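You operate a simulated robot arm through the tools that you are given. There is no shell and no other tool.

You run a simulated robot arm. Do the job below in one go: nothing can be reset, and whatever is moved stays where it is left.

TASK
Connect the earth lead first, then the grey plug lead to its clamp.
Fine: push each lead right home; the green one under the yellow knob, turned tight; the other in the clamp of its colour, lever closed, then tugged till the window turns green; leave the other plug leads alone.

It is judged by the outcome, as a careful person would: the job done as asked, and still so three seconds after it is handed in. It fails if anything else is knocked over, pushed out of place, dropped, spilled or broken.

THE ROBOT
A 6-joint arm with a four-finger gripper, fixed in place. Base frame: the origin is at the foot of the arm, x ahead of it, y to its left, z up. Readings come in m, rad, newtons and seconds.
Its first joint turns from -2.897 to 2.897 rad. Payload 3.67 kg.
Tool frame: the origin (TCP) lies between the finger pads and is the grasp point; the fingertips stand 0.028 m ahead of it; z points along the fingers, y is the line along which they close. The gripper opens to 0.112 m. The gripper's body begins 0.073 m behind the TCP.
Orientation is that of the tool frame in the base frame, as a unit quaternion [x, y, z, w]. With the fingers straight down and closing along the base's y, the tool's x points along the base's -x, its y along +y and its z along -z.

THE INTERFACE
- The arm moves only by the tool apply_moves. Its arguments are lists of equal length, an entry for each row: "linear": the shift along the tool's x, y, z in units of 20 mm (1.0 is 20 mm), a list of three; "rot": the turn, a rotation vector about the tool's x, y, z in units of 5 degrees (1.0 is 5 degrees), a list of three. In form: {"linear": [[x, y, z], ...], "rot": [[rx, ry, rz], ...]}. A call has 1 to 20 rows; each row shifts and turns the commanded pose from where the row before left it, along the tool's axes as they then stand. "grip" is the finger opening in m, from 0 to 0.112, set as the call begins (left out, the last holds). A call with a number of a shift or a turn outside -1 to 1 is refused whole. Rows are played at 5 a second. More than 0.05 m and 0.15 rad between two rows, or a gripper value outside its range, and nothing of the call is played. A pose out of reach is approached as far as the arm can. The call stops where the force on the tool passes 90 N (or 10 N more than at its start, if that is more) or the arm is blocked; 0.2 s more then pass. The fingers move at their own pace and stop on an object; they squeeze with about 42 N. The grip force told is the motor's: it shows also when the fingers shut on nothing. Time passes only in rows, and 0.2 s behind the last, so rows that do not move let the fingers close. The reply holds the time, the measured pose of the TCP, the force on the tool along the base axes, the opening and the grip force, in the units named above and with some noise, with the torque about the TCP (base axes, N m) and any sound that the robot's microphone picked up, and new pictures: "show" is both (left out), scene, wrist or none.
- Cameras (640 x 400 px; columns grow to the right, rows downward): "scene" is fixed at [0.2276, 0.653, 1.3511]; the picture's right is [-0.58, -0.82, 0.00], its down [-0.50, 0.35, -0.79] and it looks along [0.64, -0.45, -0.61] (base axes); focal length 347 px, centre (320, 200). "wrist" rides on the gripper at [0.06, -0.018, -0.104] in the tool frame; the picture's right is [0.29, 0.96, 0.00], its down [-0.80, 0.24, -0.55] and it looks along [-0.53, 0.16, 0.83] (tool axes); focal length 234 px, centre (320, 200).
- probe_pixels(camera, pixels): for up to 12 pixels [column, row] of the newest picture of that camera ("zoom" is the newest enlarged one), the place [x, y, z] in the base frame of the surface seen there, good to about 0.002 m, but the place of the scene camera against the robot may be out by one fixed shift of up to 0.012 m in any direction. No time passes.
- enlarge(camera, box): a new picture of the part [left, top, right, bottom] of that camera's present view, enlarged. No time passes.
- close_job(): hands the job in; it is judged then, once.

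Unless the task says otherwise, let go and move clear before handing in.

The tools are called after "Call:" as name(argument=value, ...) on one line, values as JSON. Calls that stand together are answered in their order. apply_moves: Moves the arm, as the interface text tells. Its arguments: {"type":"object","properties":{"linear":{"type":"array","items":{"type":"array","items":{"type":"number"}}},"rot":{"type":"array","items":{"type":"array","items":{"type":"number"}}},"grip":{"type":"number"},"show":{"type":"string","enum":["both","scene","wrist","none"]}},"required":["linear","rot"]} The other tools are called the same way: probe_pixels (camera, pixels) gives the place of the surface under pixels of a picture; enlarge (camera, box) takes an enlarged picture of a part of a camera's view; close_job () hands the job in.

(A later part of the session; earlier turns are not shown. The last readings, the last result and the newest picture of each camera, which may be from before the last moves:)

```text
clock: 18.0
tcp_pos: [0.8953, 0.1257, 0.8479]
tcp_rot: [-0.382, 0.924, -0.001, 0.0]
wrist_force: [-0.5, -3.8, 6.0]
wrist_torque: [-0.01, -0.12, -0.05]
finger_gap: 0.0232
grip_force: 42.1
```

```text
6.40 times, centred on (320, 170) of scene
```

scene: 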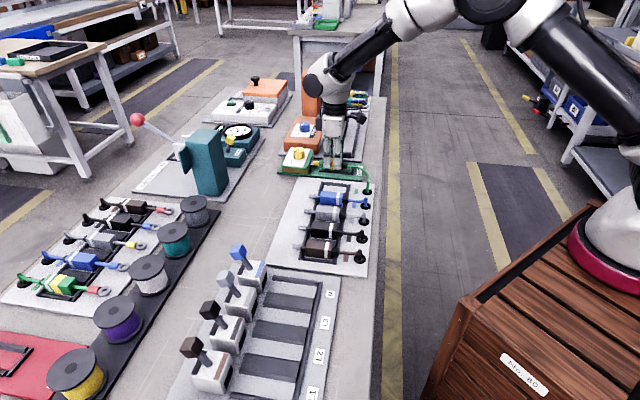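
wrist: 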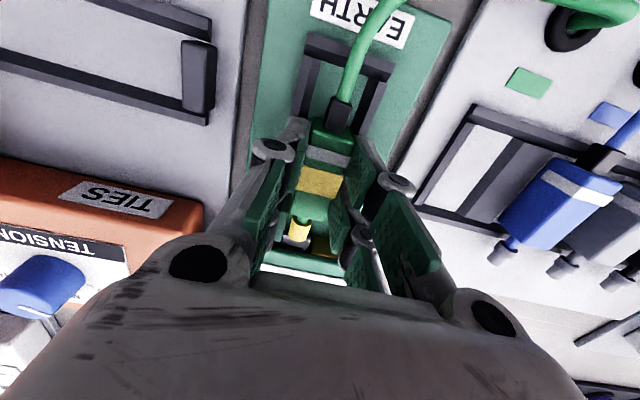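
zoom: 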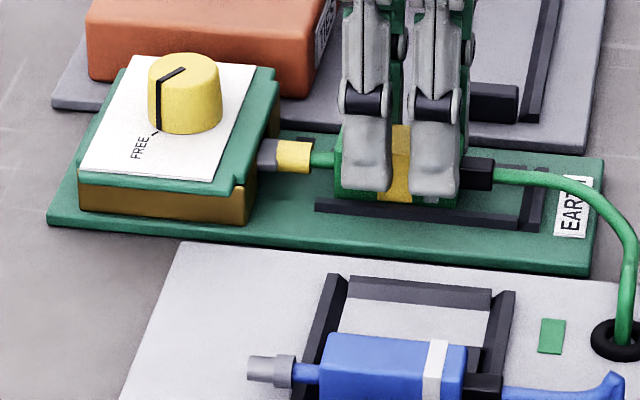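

The fork is inside the slot and the force is only about 5 N. I'll keep pushing in small steps and watch for the stop.

Call:
apply_moves(linear=[[-0.2, 0, 0], [-0.2, 0, 0], [-0.2, 0, 0], [-0.2, 0, 0], [0, 0, 0]], rot=[[0, 0, 0], [0, 0, 0], [0, 0, 0], [0, 0, 0], [0, 0, 0]], show="both")

Call:
enlarge(camera="wrist", box=[250, 180, 370, 290])

Call:
enlarge(camera="scene", box=[270, 140, 370, 200])

```text
clock: 19.2
tcp_pos: [0.9067, 0.1363, 0.8475]
tcp_rot: [-0.383, 0.924, 0.0, -0.002]
wrist_force: [-25.7, -28.4, -6.0]
wrist_torque: [-0.9, 0.86, -0.05]
finger_gap: 0.0237
grip_force: 41.7
```

scene: 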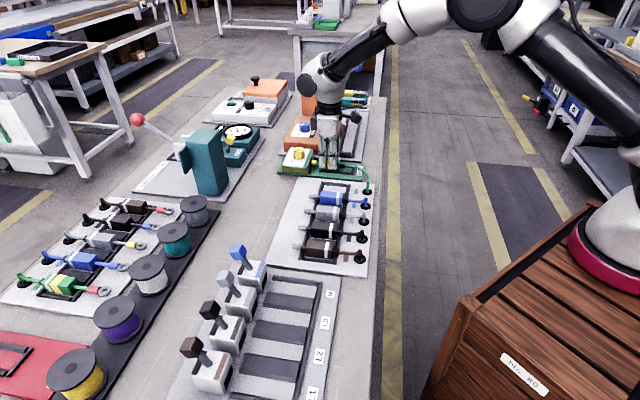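
wrist: 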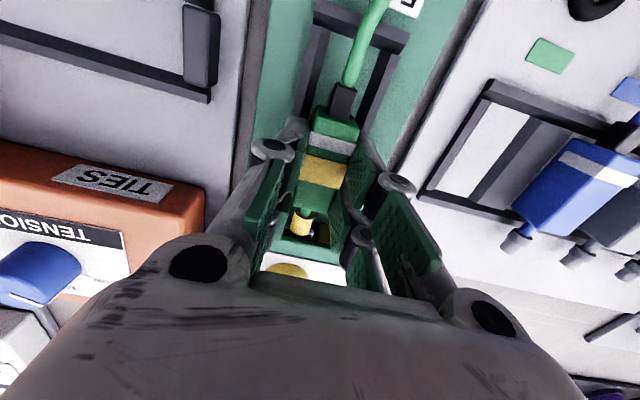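

```text
3.64 times, centred on (310, 235) of wrist
```

zoom: 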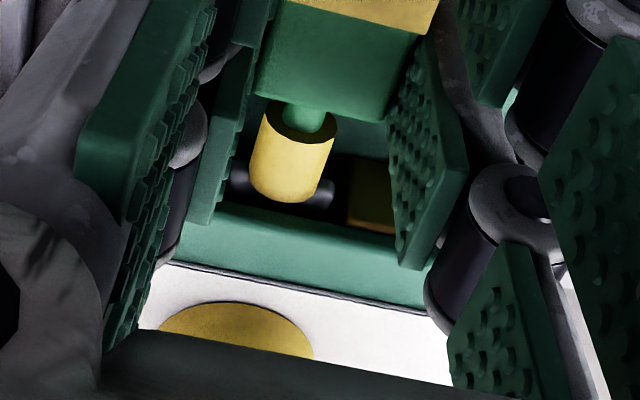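

```text
6.40 times, centred on (320, 170) of scene
```

zoom: 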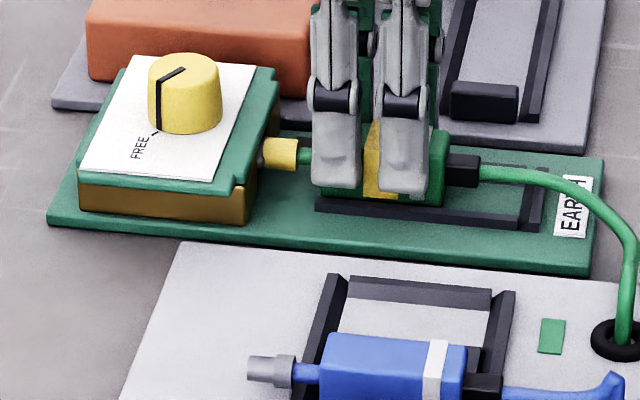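

The push now meets about 38 N of resistance along the lead axis, with the sleeve near the cap's edge. I'll zoom in on the small window and the slot to judge whether it is home.

Call:
enlarge(camera="scene", box=[295, 145, 345, 180])

Call:
enlarge(camera="wrist", box=[270, 190, 350, 260])

Call:
probe_pixels(camera="wrist", pixels=[[302, 222], [300, 232], [318, 205], [313, 182], [325, 170], [345, 100], [338, 125], [320, 132], [290, 268], [305, 265], [310, 245], [295, 250]])

```text
11.43 times, centred on (320, 162) of scene
```

zoom: 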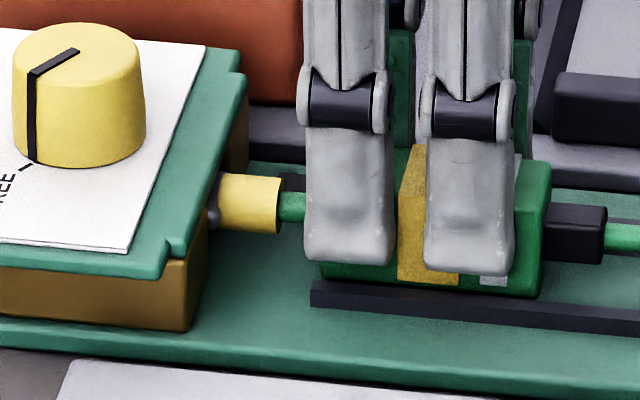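

```text
5.71 times, centred on (310, 225) of wrist
```

zoom: 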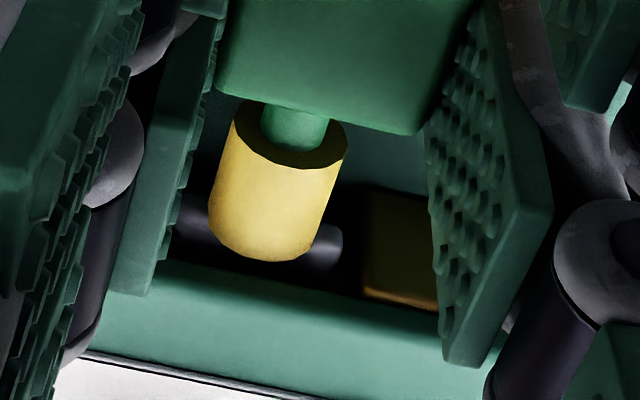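

```text
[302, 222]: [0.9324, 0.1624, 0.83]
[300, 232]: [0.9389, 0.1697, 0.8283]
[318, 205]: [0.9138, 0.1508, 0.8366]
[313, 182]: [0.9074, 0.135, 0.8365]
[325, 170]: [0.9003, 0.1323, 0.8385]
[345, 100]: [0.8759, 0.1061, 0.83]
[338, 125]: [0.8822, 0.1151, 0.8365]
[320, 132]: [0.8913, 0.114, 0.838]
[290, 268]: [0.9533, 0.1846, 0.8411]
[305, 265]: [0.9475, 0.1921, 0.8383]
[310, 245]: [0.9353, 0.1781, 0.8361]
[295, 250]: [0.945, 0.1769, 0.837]
```

The lead has slipped a few mm in the fingers: the sleeve front is at about s=0.785 while the knob centre is near s=0.819, so it may not be home. I'll probe the gap around the sleeve and cap edge to find what is blocking.

Call:
enlarge(camera="scene", box=[300, 150, 330, 172])

Call:
probe_pixels(camera="zoom", pixels=[[150, 230], [170, 230], [190, 230], [210, 230], [230, 230], [260, 230], [300, 230], [150, 190], [180, 190], [200, 190], [110, 260], [110, 290]])

```text
16.00 times, centred on (315, 161) of scene
```

zoom: 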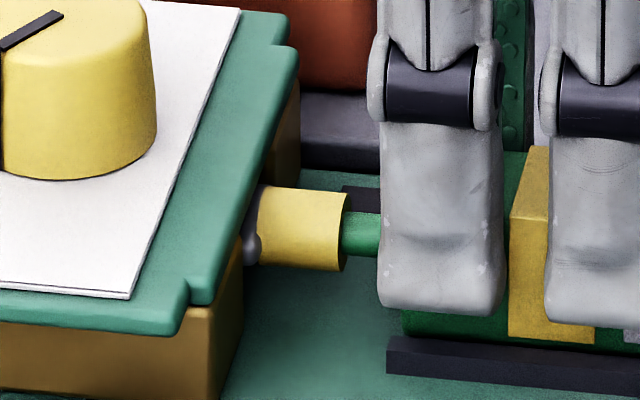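

```text
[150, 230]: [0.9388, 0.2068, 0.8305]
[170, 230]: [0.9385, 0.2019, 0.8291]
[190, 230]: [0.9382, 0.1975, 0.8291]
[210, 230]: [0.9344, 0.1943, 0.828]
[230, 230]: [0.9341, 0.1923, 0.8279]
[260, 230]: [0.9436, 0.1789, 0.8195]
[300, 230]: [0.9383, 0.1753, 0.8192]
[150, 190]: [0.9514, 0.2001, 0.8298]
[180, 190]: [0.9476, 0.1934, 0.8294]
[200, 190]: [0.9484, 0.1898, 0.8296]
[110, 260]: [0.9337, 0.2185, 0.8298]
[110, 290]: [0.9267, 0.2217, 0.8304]
```

The sleeve front is at the cap's front face (s≈0.787) and the window at zoom (360,198) is still dark. I'll push 4 mm more to see whether the lead moves or only slips.

Call:
apply_moves(linear=[[-0.1, 0, 0], [-0.1, 0, 0], [0, 0, 0]], rot=[[0, 0, 0], [0, 0, 0], [0, 0, 0]], show="both")

Call:
enlarge(camera="scene", box=[300, 150, 330, 172])

Call:
enlarge(camera="wrist", box=[270, 190, 350, 260])

```text
clock: 20.0
tcp_pos: [0.9096, 0.1401, 0.8491]
tcp_rot: [-0.384, 0.923, 0.0, -0.001]
wrist_force: [-25.9, -30.5, 1.3]
wrist_torque: [-0.71, 0.58, -0.18]
finger_gap: 0.0232
grip_force: 41.8
```

scene: 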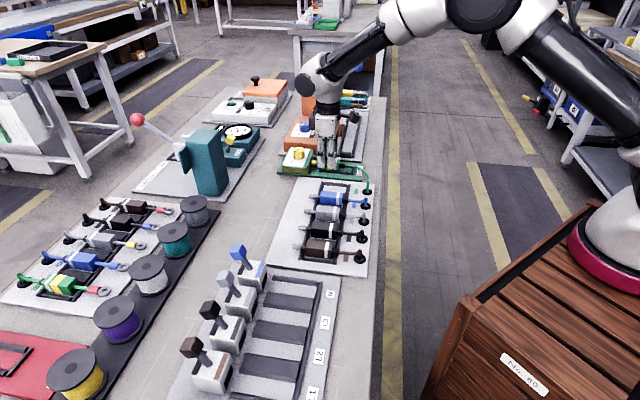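
wrist: 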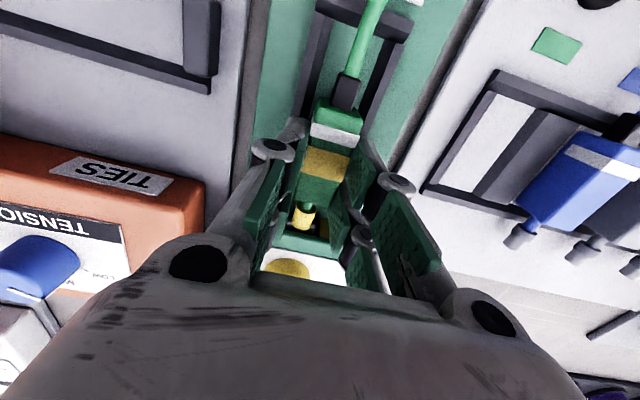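

```text
16.00 times, centred on (315, 161) of scene
```

zoom: 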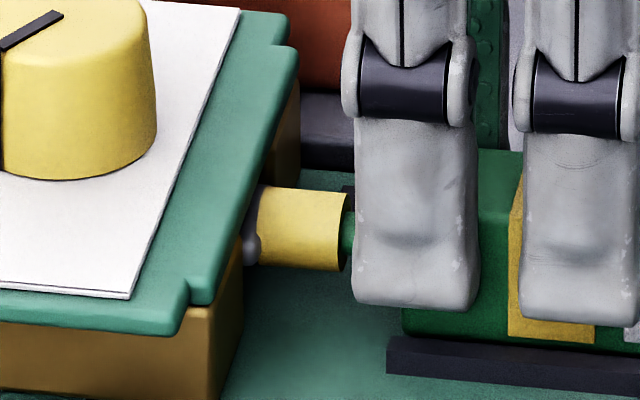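

```text
5.71 times, centred on (310, 225) of wrist
```

zoom: 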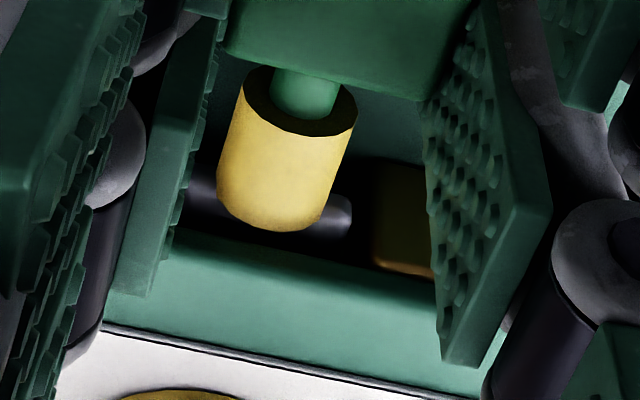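

The sleeve did not move while the fingers slid 4 mm, so there is a hard stop with the sleeve still about 2 mm short of the cap. I'll release, rise and look at the lead in the slot unobstructed.

Call:
apply_moves(linear=[[0.2, 0, 0], [0, 0, 0]], rot=[[0, 0, 0], [0, 0, 0]], show="none")

Call:
apply_moves(linear=[[0, 0, 0], [0, 0, -0.5], [0, 0, -0.8], [0, 0, -0.9], [0.4, 0, -0.9], [0.9, 0, -0.9], [0.9, 0, 0], [0, 0, 0]], rot=[[0, 0, 0], [0, 0, 0], [0, 0, 0], [0, 0, 0], [0, 0, 0], [0, 0, 0], [0, 0, 0], [0, 0, 0]], grip=0.05, show="both")

Call:
enlarge(camera="scene", box=[280, 140, 370, 190])

Call:
enlarge(camera="wrist", box=[240, 80, 400, 270])

```text
clock: 20.6
tcp_pos: [0.9085, 0.1386, 0.8503]
tcp_rot: [-0.383, 0.924, 0.001, 0.003]
wrist_force: [-2.3, -1.8, -2.1]
wrist_torque: [-0.07, 0.15, 0.07]
finger_gap: 0.0232
grip_force: 41.8
```

```text
clock: 22.4
tcp_pos: [0.8758, 0.1061, 0.9278]
tcp_rot: [-0.382, 0.924, 0.0, 0.0]
wrist_force: [-0.3, -0.1, 1.1]
wrist_torque: [0.0, 0.0, 0.01]
finger_gap: 0.0501
grip_force: 0.1
```

scene: 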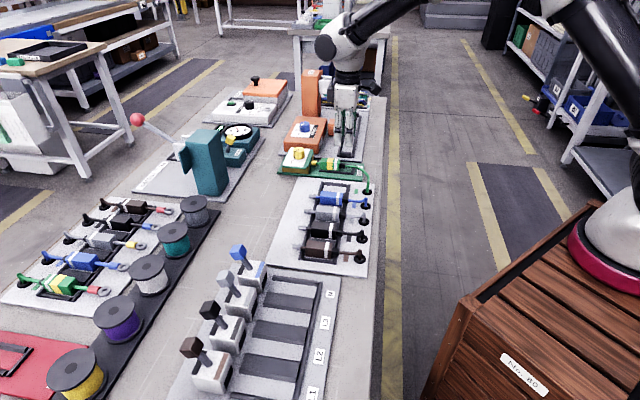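
wrist: 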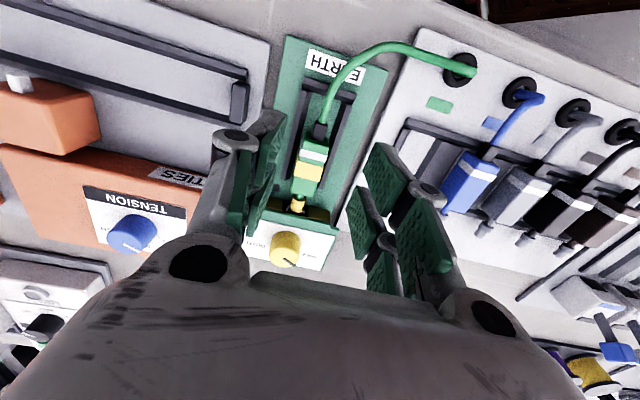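

```text
7.11 times, centred on (325, 165) of scene
```

zoom: 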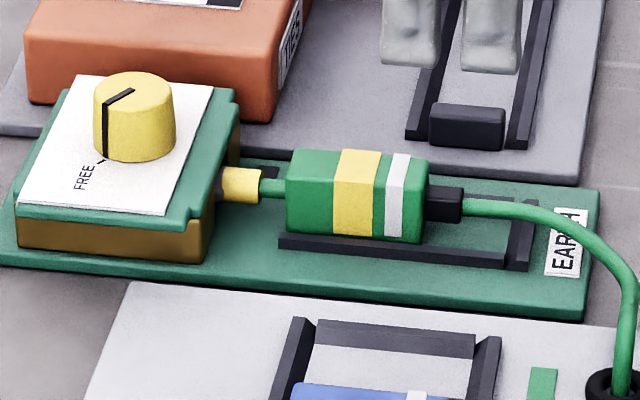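

```text
2.11 times, centred on (320, 175) of wrist
```

zoom: 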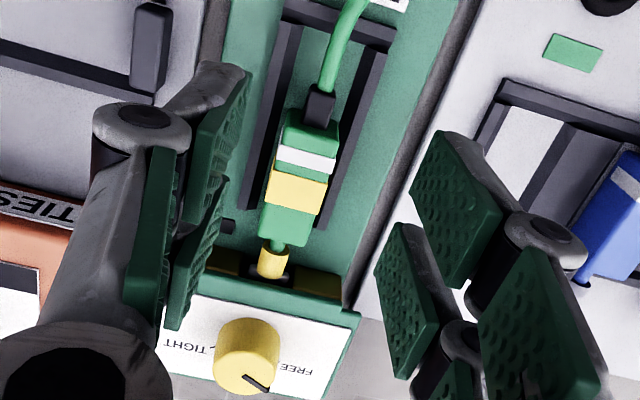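

The lead rests in the channel with its sleeve at the cap's edge. I'll probe the stripes in both views to work out exactly how far it advanced.

Call:
probe_pixels(camera="wrist", pixels=[[309, 171], [306, 180], [311, 161], [313, 154], [302, 193], [300, 205], [297, 212], [293, 240], [285, 245], [296, 213], [283, 262], [318, 125]])

Call:
enlarge(camera="scene", box=[280, 140, 370, 190])

Call:
probe_pixels(camera="zoom", pixels=[[356, 175], [357, 165], [335, 190], [375, 190], [292, 185], [425, 195], [226, 185], [255, 185], [134, 85], [140, 155], [205, 170], [445, 205]])

```text
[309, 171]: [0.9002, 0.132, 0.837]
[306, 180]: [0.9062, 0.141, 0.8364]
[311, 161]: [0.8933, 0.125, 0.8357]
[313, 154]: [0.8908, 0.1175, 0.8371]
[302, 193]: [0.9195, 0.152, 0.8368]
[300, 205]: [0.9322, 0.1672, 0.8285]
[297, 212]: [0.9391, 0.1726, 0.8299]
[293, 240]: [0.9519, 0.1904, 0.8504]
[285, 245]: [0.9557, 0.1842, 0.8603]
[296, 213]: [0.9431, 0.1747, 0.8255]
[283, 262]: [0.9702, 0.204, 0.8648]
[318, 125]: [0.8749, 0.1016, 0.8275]
```

```text
7.11 times, centred on (325, 165) of scene
```

zoom: 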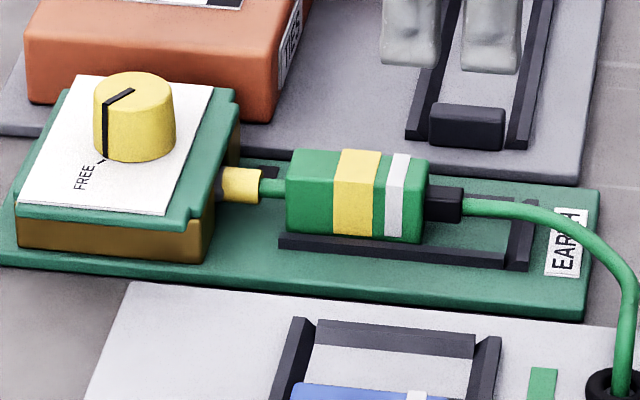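

```text
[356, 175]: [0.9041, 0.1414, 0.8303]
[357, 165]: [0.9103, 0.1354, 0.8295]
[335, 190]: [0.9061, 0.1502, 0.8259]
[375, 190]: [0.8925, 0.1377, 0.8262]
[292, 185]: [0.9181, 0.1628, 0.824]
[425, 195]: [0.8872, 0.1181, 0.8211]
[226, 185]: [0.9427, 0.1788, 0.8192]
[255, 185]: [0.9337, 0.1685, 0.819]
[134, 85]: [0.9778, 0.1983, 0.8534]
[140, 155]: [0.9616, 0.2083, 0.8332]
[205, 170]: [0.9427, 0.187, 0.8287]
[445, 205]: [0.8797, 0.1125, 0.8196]
```

The lead advanced 26 mm, so its tip is at s≈0.806 while the knob centre is at about 0.821; the fork is not yet under the knob. I'll tilt the tool to look into the slot at a low angle.

Call:
apply_moves(linear=[[0, 0, 0], [0, 0, 0], [0, 0, 0], [0, 0, 0], [0, 0, 0], [0, 0, 0], [0, 0, 0], [0, 0, 0], [0, 0, 0], [0, 0, 0]], rot=[[0, -1, 0], [0, -1, 0], [0, -1, 0], [0, -1, 0], [0, -1, 0], [0, -1, 0], [0, -1, 0], [0, -1, 0], [0, -1, 0], [0, 0, 0]], show="both")

Call:
enlarge(camera="wrist", box=[220, 80, 400, 260])

```text
clock: 24.6
tcp_pos: [0.8772, 0.1055, 0.9272]
tcp_rot: [-0.353, 0.853, 0.147, 0.354]
wrist_force: [0.1, -0.9, -0.1]
wrist_torque: [-0.02, -0.04, 0.03]
finger_gap: 0.0498
grip_force: 0.1
```

scene: 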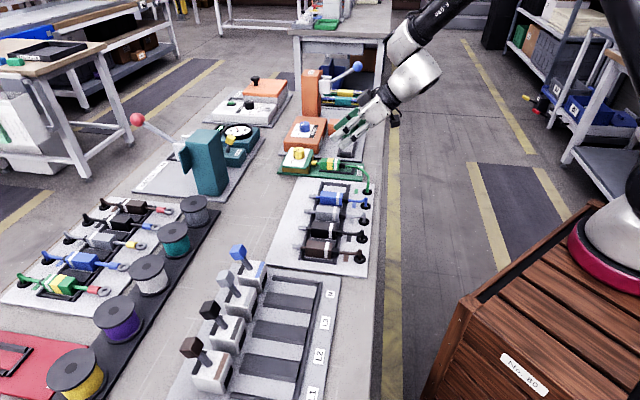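
wrist: 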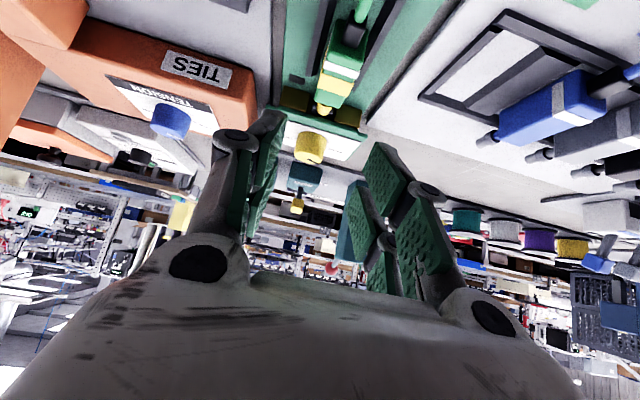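

```text
2.22 times, centred on (310, 170) of wrist
```

zoom: 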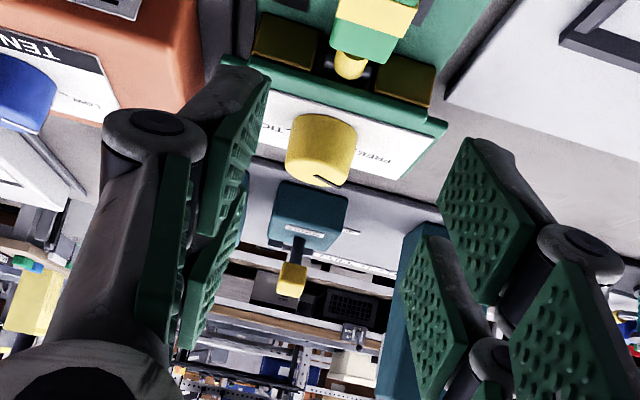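

Call:
enlarge(camera="wrist", box=[270, 70, 380, 170])

Call:
probe_pixels(camera="wrist", pixels=[[292, 98], [350, 115], [305, 108], [312, 105], [332, 112], [320, 114], [335, 117], [310, 150], [300, 112], [345, 120], [325, 90], [340, 95]])

```text
4.00 times, centred on (325, 120) of wrist
```

zoom: 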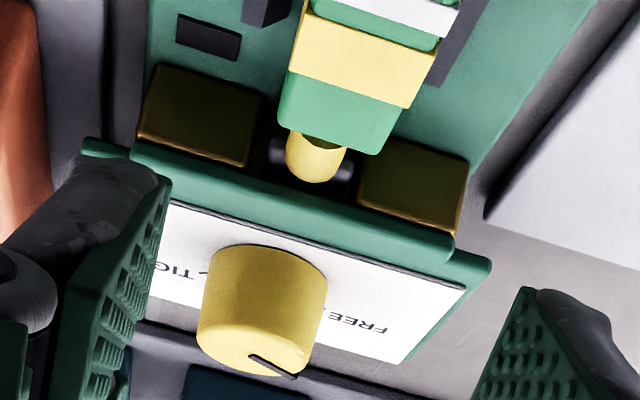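

```text
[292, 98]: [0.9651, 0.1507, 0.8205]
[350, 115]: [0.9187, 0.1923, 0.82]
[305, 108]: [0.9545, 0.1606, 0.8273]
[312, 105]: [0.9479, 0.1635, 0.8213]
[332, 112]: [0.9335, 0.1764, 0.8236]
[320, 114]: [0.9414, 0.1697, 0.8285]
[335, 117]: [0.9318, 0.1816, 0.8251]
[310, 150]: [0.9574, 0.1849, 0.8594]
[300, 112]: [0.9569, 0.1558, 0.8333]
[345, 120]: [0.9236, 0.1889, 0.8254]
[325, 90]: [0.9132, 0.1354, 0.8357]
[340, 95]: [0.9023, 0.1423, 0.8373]
```

This low view shows brass faces up to z≈0.828 just below the cap and the sleeve right at the cap's lip, but the slot interior is hidden. I'll go back upright, pull the lead back and look inside.

Call:
apply_moves(linear=[[0, 0, 0], [0, 0, 0], [0, 0, 0], [0, 0, 0], [0, 0, 0], [0, 0, 0], [0, 0, 0], [0, 0, 0], [0, 0, 0], [-0.85, 0, 0], [-0.85, 0, 0], [0, 0, 0.8], [0, 0, 0.8], [0, 0, 0.8], [0, 0, 0.8], [0, 0, 0.75], [0, 0, 0]], rot=[[0, 1, 0], [0, 1, 0], [0, 1, 0], [0, 1, 0], [0, 1, 0], [0, 1, 0], [0, 1, 0], [0, 1, 0], [0, 1, 0], [0, 0, 0], [0, 0, 0], [0, 0, 0], [0, 0, 0], [0, 0, 0], [0, 0, 0], [0, 0, 0], [0, 0, 0]], show="wrist")

```text
clock: 28.2
tcp_pos: [0.9013, 0.1314, 0.8479]
tcp_rot: [-0.383, 0.924, 0.0, 0.0]
wrist_force: [0.0, -0.5, 0.7]
wrist_torque: [0.02, -0.02, 0.04]
finger_gap: 0.0499
grip_force: 0.1
```

wrist: 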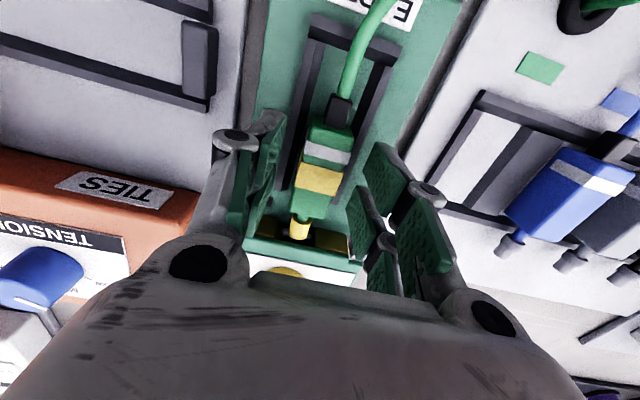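

The fingers straddle the green body again. I'll close, draw the lead back 24 mm, then release and rise to look into the slot.

Call:
apply_moves(linear=[[0, 0, 0], [0, 0, 0], [0, 0, 0], [0, 0, -0.05], [0.4, 0, 0], [0.4, 0, 0], [0.4, 0, 0], [0, 0, 0.03], [0, 0, 0]], rot=[[0, 0, 0], [0, 0, 0], [0, 0, 0], [0, 0, 0], [0, 0, 0], [0, 0, 0], [0, 0, 0], [0, 0, 0], [0, 0, 0]], grip=0.01, show="wrist")

```text
clock: 30.2
tcp_pos: [0.8839, 0.1134, 0.8511]
tcp_rot: [-0.383, 0.924, 0.0, 0.0]
wrist_force: [-0.8, 1.5, -0.7]
wrist_torque: [0.01, 0.05, 0.0]
finger_gap: 0.0232
grip_force: 42.2
```

wrist: 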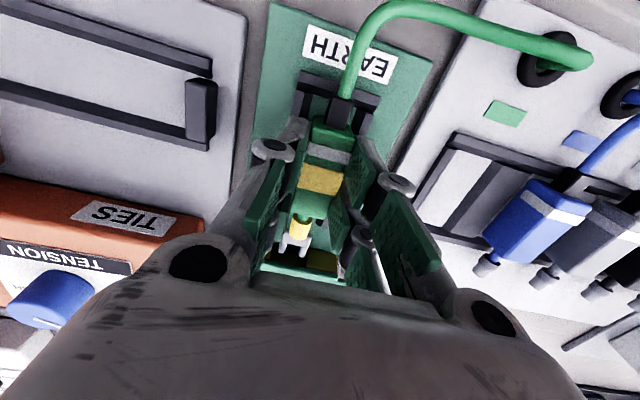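

Call:
apply_moves(linear=[[0, 0, 0], [0, 0, -0.4], [0, 0, -0.9], [0, 0, -0.9], [0, 0, -0.9], [0, 0, -0.9], [0, 0, 0], [0, 0, 0], [0, 0, 0], [0, 0, 0], [0, 0, 0], [0, 0, 0], [0, 0, 0], [0, 0, 0], [0, 0, 0], [0, 0, 0]], rot=[[0, 0, 0], [0, 0, 0], [0, 0, 0], [0, 0, 0], [0, 0, 0], [0, 0, 0], [0, -1, 0], [0, -1, 0], [0, -1, 0], [0, -1, 0], [0, -1, 0], [0, -1, 0], [0, -1, 0], [0, -1, 0], [0, -1, 0], [0, 0, 0]], grip=0.06, show="none")

Call:
apply_moves(linear=[[-0.09, 0, 0.9], [-0.09, 0, 0.9], [-0.09, 0, 0.9], [-0.09, 0, 0.9], [0, 0, 0]], rot=[[0, 0, 0], [0, 0, 0], [0, 0, 0], [0, 0, 0], [0, 0, 0]], show="both")

Call:
enlarge(camera="wrist", box=[240, 60, 400, 200])

```text
clock: 33.6
tcp_pos: [0.8816, 0.1141, 0.9279]
tcp_rot: [-0.353, 0.853, 0.146, 0.355]
wrist_force: [-0.4, -1.0, 0.6]
wrist_torque: [0.0, -0.02, -0.01]
finger_gap: 0.06
grip_force: 0.1
```

```text
clock: 34.8
tcp_pos: [0.9225, 0.1533, 0.8824]
tcp_rot: [-0.354, 0.853, 0.146, 0.354]
wrist_force: [-0.1, 0.0, -0.7]
wrist_torque: [-0.02, 0.0, -0.02]
finger_gap: 0.06
grip_force: 0.0
```

scene: 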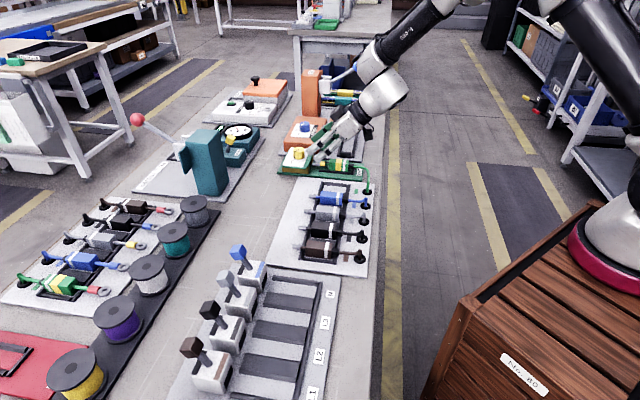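
wrist: 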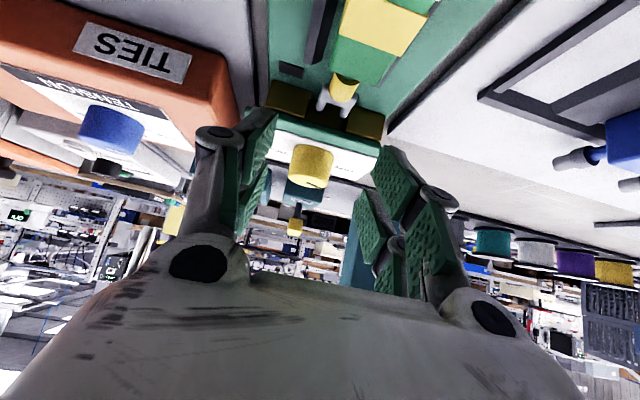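

```text
2.86 times, centred on (320, 130) of wrist
```

zoom: 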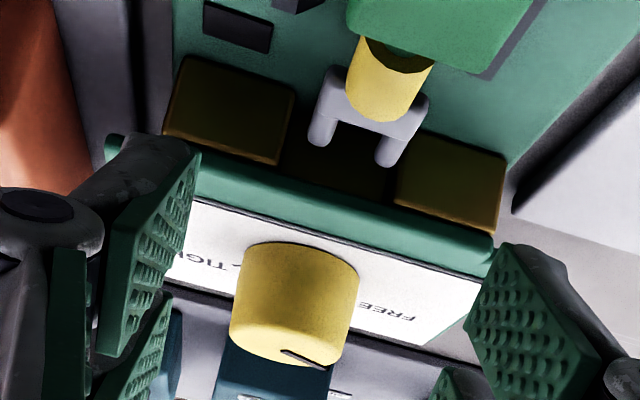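

The slot is now in view between the brass blocks at zoom (335,165). I'll enlarge it and probe the inner brass face.

Call:
enlarge(camera="wrist", box=[295, 85, 365, 150])

Call:
probe_pixels(camera="zoom", pixels=[[150, 210], [180, 225], [210, 240], [240, 240], [270, 255], [300, 265], [120, 220], [130, 190], [200, 255], [240, 265], [190, 200], [330, 260]])

```text
6.15 times, centred on (330, 118) of wrist
```

zoom: 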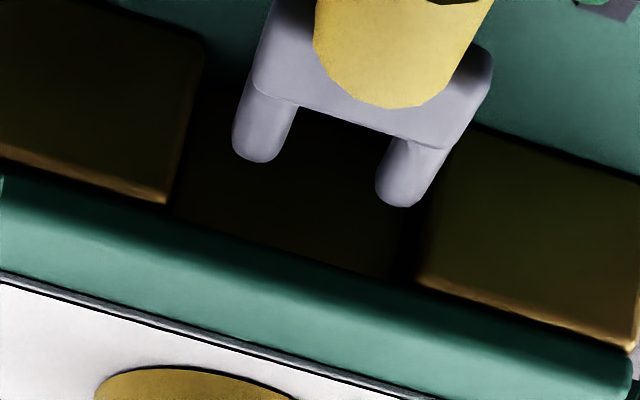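

```text
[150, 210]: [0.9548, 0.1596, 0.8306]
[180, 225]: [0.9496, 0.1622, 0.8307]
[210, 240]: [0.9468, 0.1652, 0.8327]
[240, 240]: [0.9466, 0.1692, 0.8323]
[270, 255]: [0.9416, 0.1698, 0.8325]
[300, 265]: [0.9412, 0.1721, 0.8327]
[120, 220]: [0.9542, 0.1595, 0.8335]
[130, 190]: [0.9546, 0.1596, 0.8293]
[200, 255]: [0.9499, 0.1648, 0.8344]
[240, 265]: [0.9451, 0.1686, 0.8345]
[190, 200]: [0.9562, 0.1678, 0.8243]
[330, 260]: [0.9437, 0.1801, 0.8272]
```

Call:
probe_pixels(camera="zoom", pixels=[[215, 100], [215, 130], [215, 160], [215, 190], [300, 130], [300, 160], [300, 190], [300, 220], [300, 245], [370, 240], [390, 260], [405, 240]])

Call:
probe_pixels(camera="zoom", pixels=[[255, 150], [400, 200], [270, 110], [440, 135], [290, 80], [370, 90], [100, 130], [150, 195], [520, 230], [430, 285], [350, 230], [250, 200]])

```text
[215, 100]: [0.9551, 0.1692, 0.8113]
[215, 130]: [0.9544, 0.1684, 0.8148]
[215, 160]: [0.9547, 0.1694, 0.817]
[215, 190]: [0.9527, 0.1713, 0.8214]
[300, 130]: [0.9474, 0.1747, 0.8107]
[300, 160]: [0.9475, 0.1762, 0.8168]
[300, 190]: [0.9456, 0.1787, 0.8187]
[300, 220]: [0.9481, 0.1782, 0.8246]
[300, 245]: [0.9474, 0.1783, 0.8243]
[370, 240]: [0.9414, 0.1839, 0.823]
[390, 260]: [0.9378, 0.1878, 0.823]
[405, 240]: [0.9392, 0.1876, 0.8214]
```

```text
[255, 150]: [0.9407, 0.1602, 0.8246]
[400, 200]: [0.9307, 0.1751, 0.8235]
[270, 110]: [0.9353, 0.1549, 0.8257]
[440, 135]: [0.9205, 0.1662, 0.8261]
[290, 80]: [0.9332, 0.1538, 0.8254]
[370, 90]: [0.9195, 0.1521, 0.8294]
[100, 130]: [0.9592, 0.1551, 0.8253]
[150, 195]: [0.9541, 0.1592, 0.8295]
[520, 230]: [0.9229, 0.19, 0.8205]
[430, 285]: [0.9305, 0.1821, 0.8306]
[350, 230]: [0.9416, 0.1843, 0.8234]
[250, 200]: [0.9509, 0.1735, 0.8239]
```

The inner dark face at s≈0.795 spans the whole slot, yet the fork earlier went about 19 mm past the mouth. So the stop there was a real designed stop with the sleeve at the cap. I'll go upright again and seat the lead with a firm push from behind the body, and line up over its back end first.

Call:
apply_moves(linear=[[0.09, 0, -0.9], [0.09, 0, -0.9], [0.09, 0, -0.9], [0.09, 0, -0.9], [0, 0, 0], [0, 0, 0], [0, 0, 0], [0, 0, 0], [0, 0, 0], [0, 0, 0], [0, 0, 0], [0, 0, 0], [0, 0, 0], [0.9, 0, 0.4], [0.9, 0, 0.4], [0, 0, 0]], rot=[[0, 0, 0], [0, 0, 0], [0, 0, 0], [0, 0, 0], [0, 1, 0], [0, 1, 0], [0, 1, 0], [0, 1, 0], [0, 1, 0], [0, 1, 0], [0, 1, 0], [0, 1, 0], [0, 1, 0], [0, 0, 0], [0, 0, 0], [0, 0, 0]], grip=0.05, show="wrist")

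Call:
enlarge(camera="wrist", box=[240, 80, 400, 260])

```text
clock: 38.2
tcp_pos: [0.8567, 0.0884, 0.9111]
tcp_rot: [-0.383, 0.924, 0.0, 0.0]
wrist_force: [0.4, -0.3, 0.4]
wrist_torque: [0.01, 0.05, 0.01]
finger_gap: 0.05
grip_force: 0.1
```

wrist: 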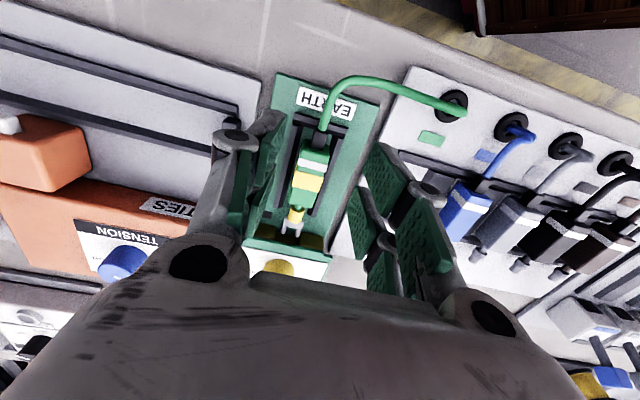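

```text
2.22 times, centred on (320, 170) of wrist
```

zoom: 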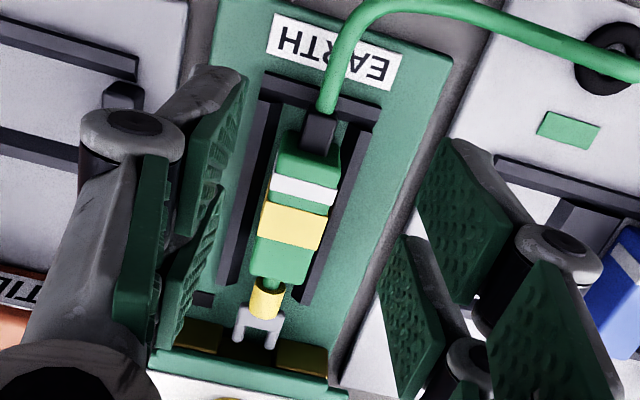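

Call:
probe_pixels(camera="zoom", pixels=[[307, 150], [290, 152], [325, 160], [318, 130], [318, 112], [305, 130], [332, 130], [285, 225], [272, 260], [265, 297], [258, 325], [318, 150]])

```text
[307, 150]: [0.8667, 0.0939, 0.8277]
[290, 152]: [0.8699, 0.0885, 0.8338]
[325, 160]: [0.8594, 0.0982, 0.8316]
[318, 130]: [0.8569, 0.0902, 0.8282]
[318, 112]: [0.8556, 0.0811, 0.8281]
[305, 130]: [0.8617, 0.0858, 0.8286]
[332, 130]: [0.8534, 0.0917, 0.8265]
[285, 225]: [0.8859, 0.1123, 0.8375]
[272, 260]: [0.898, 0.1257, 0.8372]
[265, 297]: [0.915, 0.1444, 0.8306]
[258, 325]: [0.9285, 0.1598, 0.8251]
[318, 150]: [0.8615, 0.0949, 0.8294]
```

The body's back face is at s≈0.677 and the strain relief behind it has its top at z≈0.828. I'll descend with a 30 mm opening just behind the body and close onto the strain relief.

Call:
apply_moves(linear=[[0.25, 0.06, 0], [0, 0, 0.8], [0, 0, 0.8], [0, 0, 0.8], [0, 0, 0.9], [0, 0, 0]], rot=[[0, 0, 0], [0, 0, 0], [0, 0, 0], [0, 0, 0], [0, 0, 0], [0, 0, 0]], grip=0.03, show="wrist")

Call:
enlarge(camera="scene", box=[290, 140, 380, 195])

```text
clock: 39.6
tcp_pos: [0.8534, 0.087, 0.8497]
tcp_rot: [-0.382, 0.924, 0.0, 0.001]
wrist_force: [-0.8, 0.3, -0.2]
wrist_torque: [0.0, 0.01, -0.03]
finger_gap: 0.0299
grip_force: 0.1
```

wrist: 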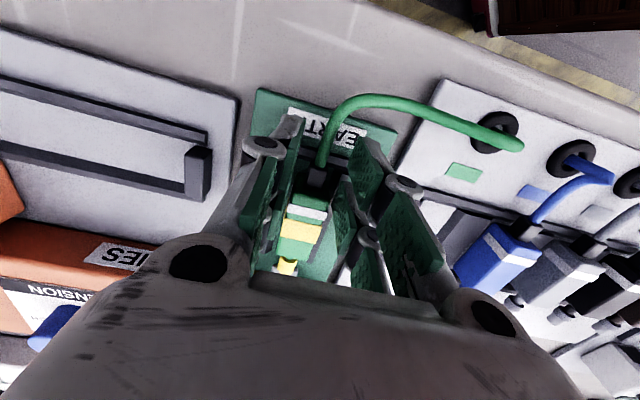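

```text
7.11 times, centred on (335, 168) of scene
```

zoom: 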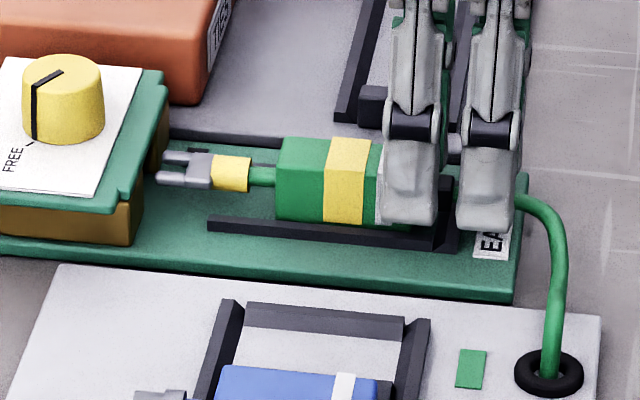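

The scene zoom shows each finger as two prongs about 30 mm apart along the lead, at (410,190) and (487,190). I'll probe them to learn the real footprint.

Call:
probe_pixels(camera="zoom", pixels=[[410, 200], [390, 200], [432, 200], [487, 200], [462, 200], [512, 200], [410, 150], [487, 150], [345, 165], [370, 190], [410, 225], [487, 225]])

Call:
enlarge(camera="wrist", box=[230, 90, 460, 300])

```text
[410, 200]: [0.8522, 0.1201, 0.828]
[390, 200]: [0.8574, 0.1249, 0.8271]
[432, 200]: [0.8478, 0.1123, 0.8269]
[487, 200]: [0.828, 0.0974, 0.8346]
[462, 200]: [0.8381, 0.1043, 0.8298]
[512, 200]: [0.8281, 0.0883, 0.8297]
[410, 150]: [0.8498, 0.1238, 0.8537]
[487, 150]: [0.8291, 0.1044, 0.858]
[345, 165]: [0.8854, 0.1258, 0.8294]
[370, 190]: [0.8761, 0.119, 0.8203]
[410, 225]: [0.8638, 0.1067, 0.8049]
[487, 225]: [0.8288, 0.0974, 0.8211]
```

```text
1.90 times, centred on (345, 195) of wrist
```

zoom: 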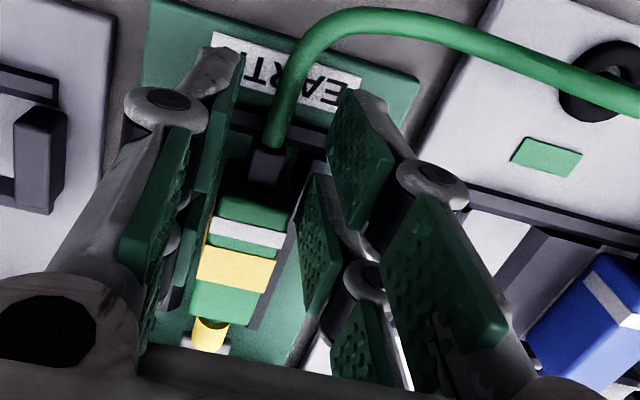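

Each finger has two prongs at ±15 mm along the lead, so pushing from behind isn't practical here. I'll slide forward along the body, grip its middle and push to the stop again.

Call:
apply_moves(linear=[[-0.5, 0, 0], [-0.5, 0, 0], [-0.5, 0, 0], [-0.5, 0, 0], [0, 0, 0]], rot=[[0, 0, 0], [0, 0, 0], [0, 0, 0], [0, 0, 0], [0, 0, 0]], show="wrist")

```text
clock: 40.8
tcp_pos: [0.8811, 0.1136, 0.8472]
tcp_rot: [-0.382, 0.924, 0.0, 0.0]
wrist_force: [0.5, -0.6, -0.2]
wrist_torque: [0.0, -0.01, -0.02]
finger_gap: 0.03
grip_force: 0.1
```

wrist: 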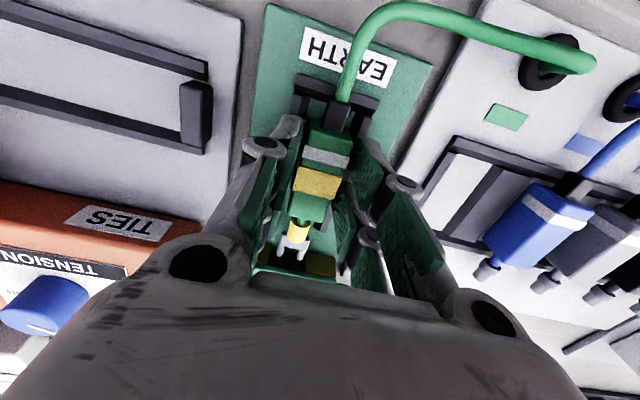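

The body is centred between the fingers with no contact force. I'll close and push forward in steps toward the stop.

Call:
apply_moves(linear=[[0, 0, 0], [0, 0, 0], [0, 0, 0], [-0.3, 0, 0], [-0.3, 0, 0], [-0.3, 0, 0], [-0.2, 0, 0], [0, 0, 0]], rot=[[0, 0, 0], [0, 0, 0], [0, 0, 0], [0, 0, 0], [0, 0, 0], [0, 0, 0], [0, 0, 0], [0, 0, 0]], grip=0.0, show="wrist")

Call:
apply_moves(linear=[[-0.1, 0, 0], [-0.1, 0, 0], [-0.1, 0, 0], [0, 0, 0]], rot=[[0, 0, 0], [0, 0, 0], [0, 0, 0], [0, 0, 0]], show="both")

Call:
enlarge(camera="wrist", box=[250, 160, 370, 290])

Call:
enlarge(camera="scene", box=[300, 150, 330, 172])

```text
clock: 42.6
tcp_pos: [0.8972, 0.1295, 0.8465]
tcp_rot: [-0.382, 0.924, 0.0, 0.001]
wrist_force: [-0.2, -0.4, 3.2]
wrist_torque: [0.03, 0.06, 0.02]
finger_gap: 0.0233
grip_force: 42.2
```

wrist: 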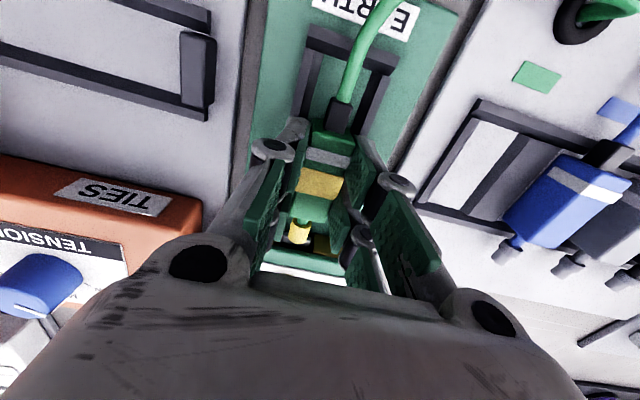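

```text
clock: 43.6
tcp_pos: [0.9004, 0.1325, 0.8478]
tcp_rot: [-0.382, 0.924, 0.0, -0.001]
wrist_force: [-16.1, -17.6, 0.1]
wrist_torque: [-0.35, 0.28, -0.07]
finger_gap: 0.0236
grip_force: 41.3
```

scene: 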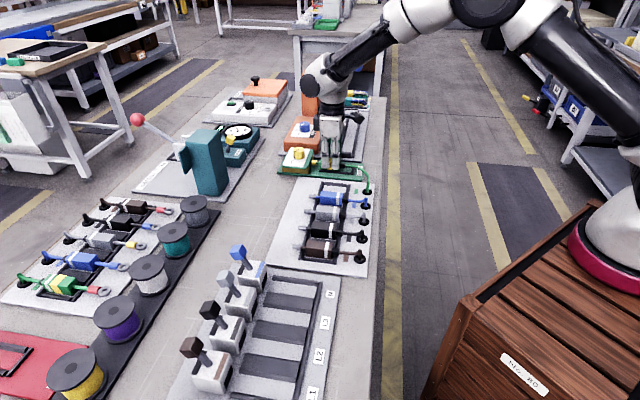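
wrist: 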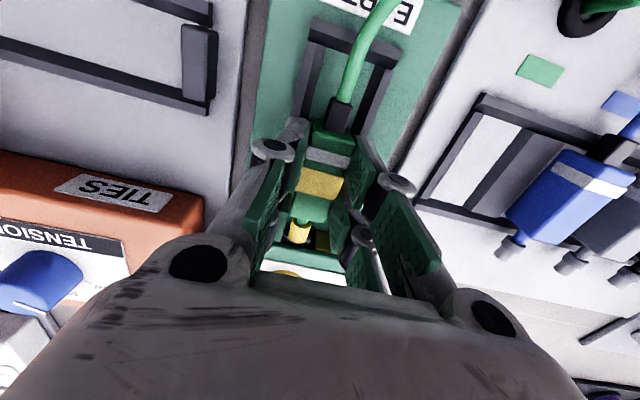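

```text
3.08 times, centred on (310, 225) of wrist
```

zoom: 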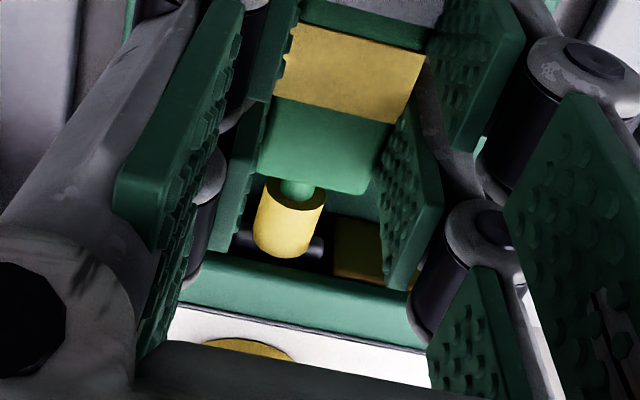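

```text
16.00 times, centred on (315, 161) of scene
```

zoom: 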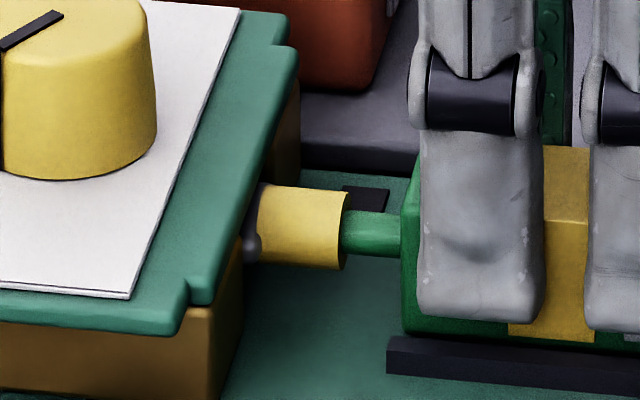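

The stop came at exactly the same place (sleeve edges at 258 and 348 in the zoom), so it is a repeatable hard stop. I'll push 2 mm more for firmness and then release and rise.

Call:
apply_moves(linear=[[-0.1, 0, 0], [-0.05, 0, 0], [0, 0, 0], [0, 0, 0]], rot=[[0, 0, 0], [0, 0, 0], [0, 0, 0], [0, 0, 0]], show="none")

Call:
apply_moves(linear=[[0, 0, 0], [0, 0, 0], [0, 0, -0.4], [0, 0, -0.8], [0, 0, -0.8], [0, 0, -0.8], [0, 0, 0]], rot=[[0, 0, 0], [0, 0, 0], [0, 0, 0], [0, 0, 0], [0, 0, 0], [0, 0, 0], [0, 0, 0]], grip=0.06, show="both")

Call:
enlarge(camera="scene", box=[280, 140, 340, 180])

Call:
enlarge(camera="wrist", box=[230, 170, 370, 290])

```text
clock: 44.6
tcp_pos: [0.9022, 0.1322, 0.8475]
tcp_rot: [-0.382, 0.924, 0.0, -0.001]
wrist_force: [-22.9, -31.6, -3.1]
wrist_torque: [-0.93, 0.7, -0.43]
finger_gap: 0.0239
grip_force: 41.6
```

```text
clock: 46.2
tcp_pos: [0.9053, 0.1351, 0.9015]
tcp_rot: [-0.383, 0.924, 0.0, 0.0]
wrist_force: [0.5, -0.5, -0.2]
wrist_torque: [0.0, 0.02, -0.01]
finger_gap: 0.0599
grip_force: 0.1
```

scene: 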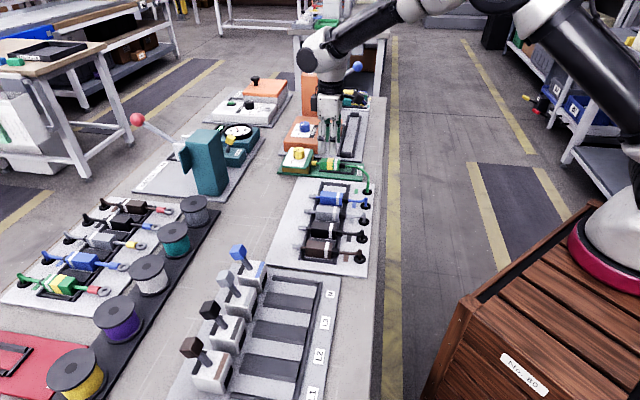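
wrist: 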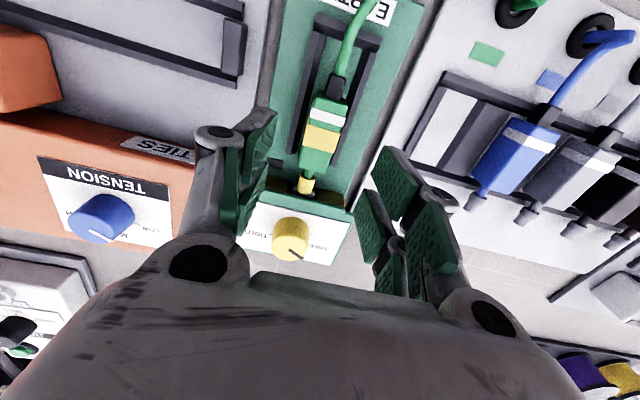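

```text
10.00 times, centred on (310, 160) of scene
```

zoom: 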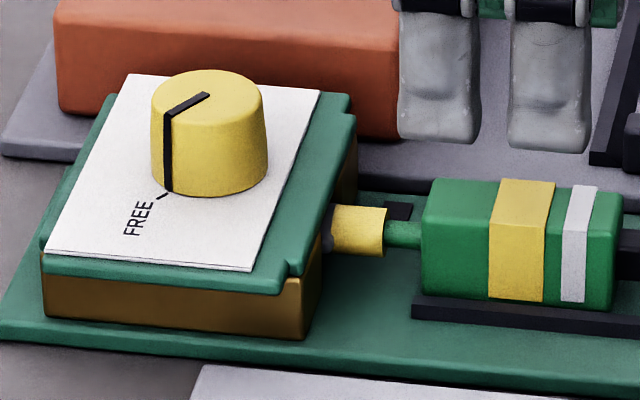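

```text
3.33 times, centred on (300, 230) of wrist
```

zoom: 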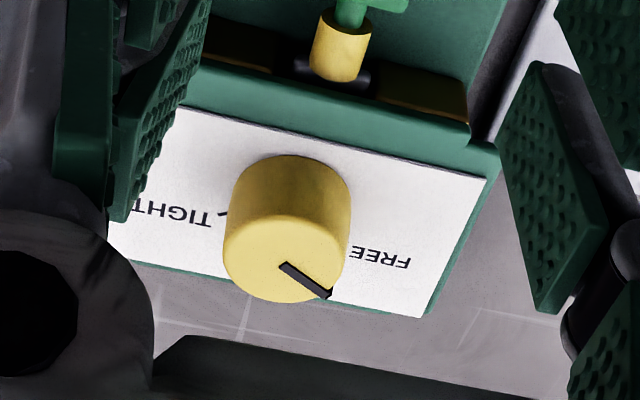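

The lead is seated and the knob pointer (zoom (305,280)) sits at FREE, with TIGHT symmetric on the other side, so it needs about 140° clockwise from above. I'll probe the knob's rim for its centre.

Call:
probe_pixels(camera="zoom", pixels=[[285, 255], [232, 262], [338, 270], [282, 295], [285, 235], [240, 240], [340, 240], [290, 180], [250, 290], [320, 285], [225, 215], [345, 215]])

Call:
probe_pixels(camera="wrist", pixels=[[100, 215], [180, 180], [160, 160], [190, 165], [100, 170], [275, 190], [330, 205], [352, 215], [250, 205], [275, 163], [320, 150], [335, 265]])

```text
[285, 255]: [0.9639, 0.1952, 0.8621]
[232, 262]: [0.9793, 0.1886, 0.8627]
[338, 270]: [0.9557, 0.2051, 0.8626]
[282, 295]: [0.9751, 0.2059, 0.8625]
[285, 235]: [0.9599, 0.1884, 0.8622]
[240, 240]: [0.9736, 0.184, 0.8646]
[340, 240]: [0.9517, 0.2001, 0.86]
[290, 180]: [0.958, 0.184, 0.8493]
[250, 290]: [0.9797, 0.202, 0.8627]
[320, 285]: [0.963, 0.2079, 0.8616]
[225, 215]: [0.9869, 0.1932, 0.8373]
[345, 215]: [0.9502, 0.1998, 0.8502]
```

```text
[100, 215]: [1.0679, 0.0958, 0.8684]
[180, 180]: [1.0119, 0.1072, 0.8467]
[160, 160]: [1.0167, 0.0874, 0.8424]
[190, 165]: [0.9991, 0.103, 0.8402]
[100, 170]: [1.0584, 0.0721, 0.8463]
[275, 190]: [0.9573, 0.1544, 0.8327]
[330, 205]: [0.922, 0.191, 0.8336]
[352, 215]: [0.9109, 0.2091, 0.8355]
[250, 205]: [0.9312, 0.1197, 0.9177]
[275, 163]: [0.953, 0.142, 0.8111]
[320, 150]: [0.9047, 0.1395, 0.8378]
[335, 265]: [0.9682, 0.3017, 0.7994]
```

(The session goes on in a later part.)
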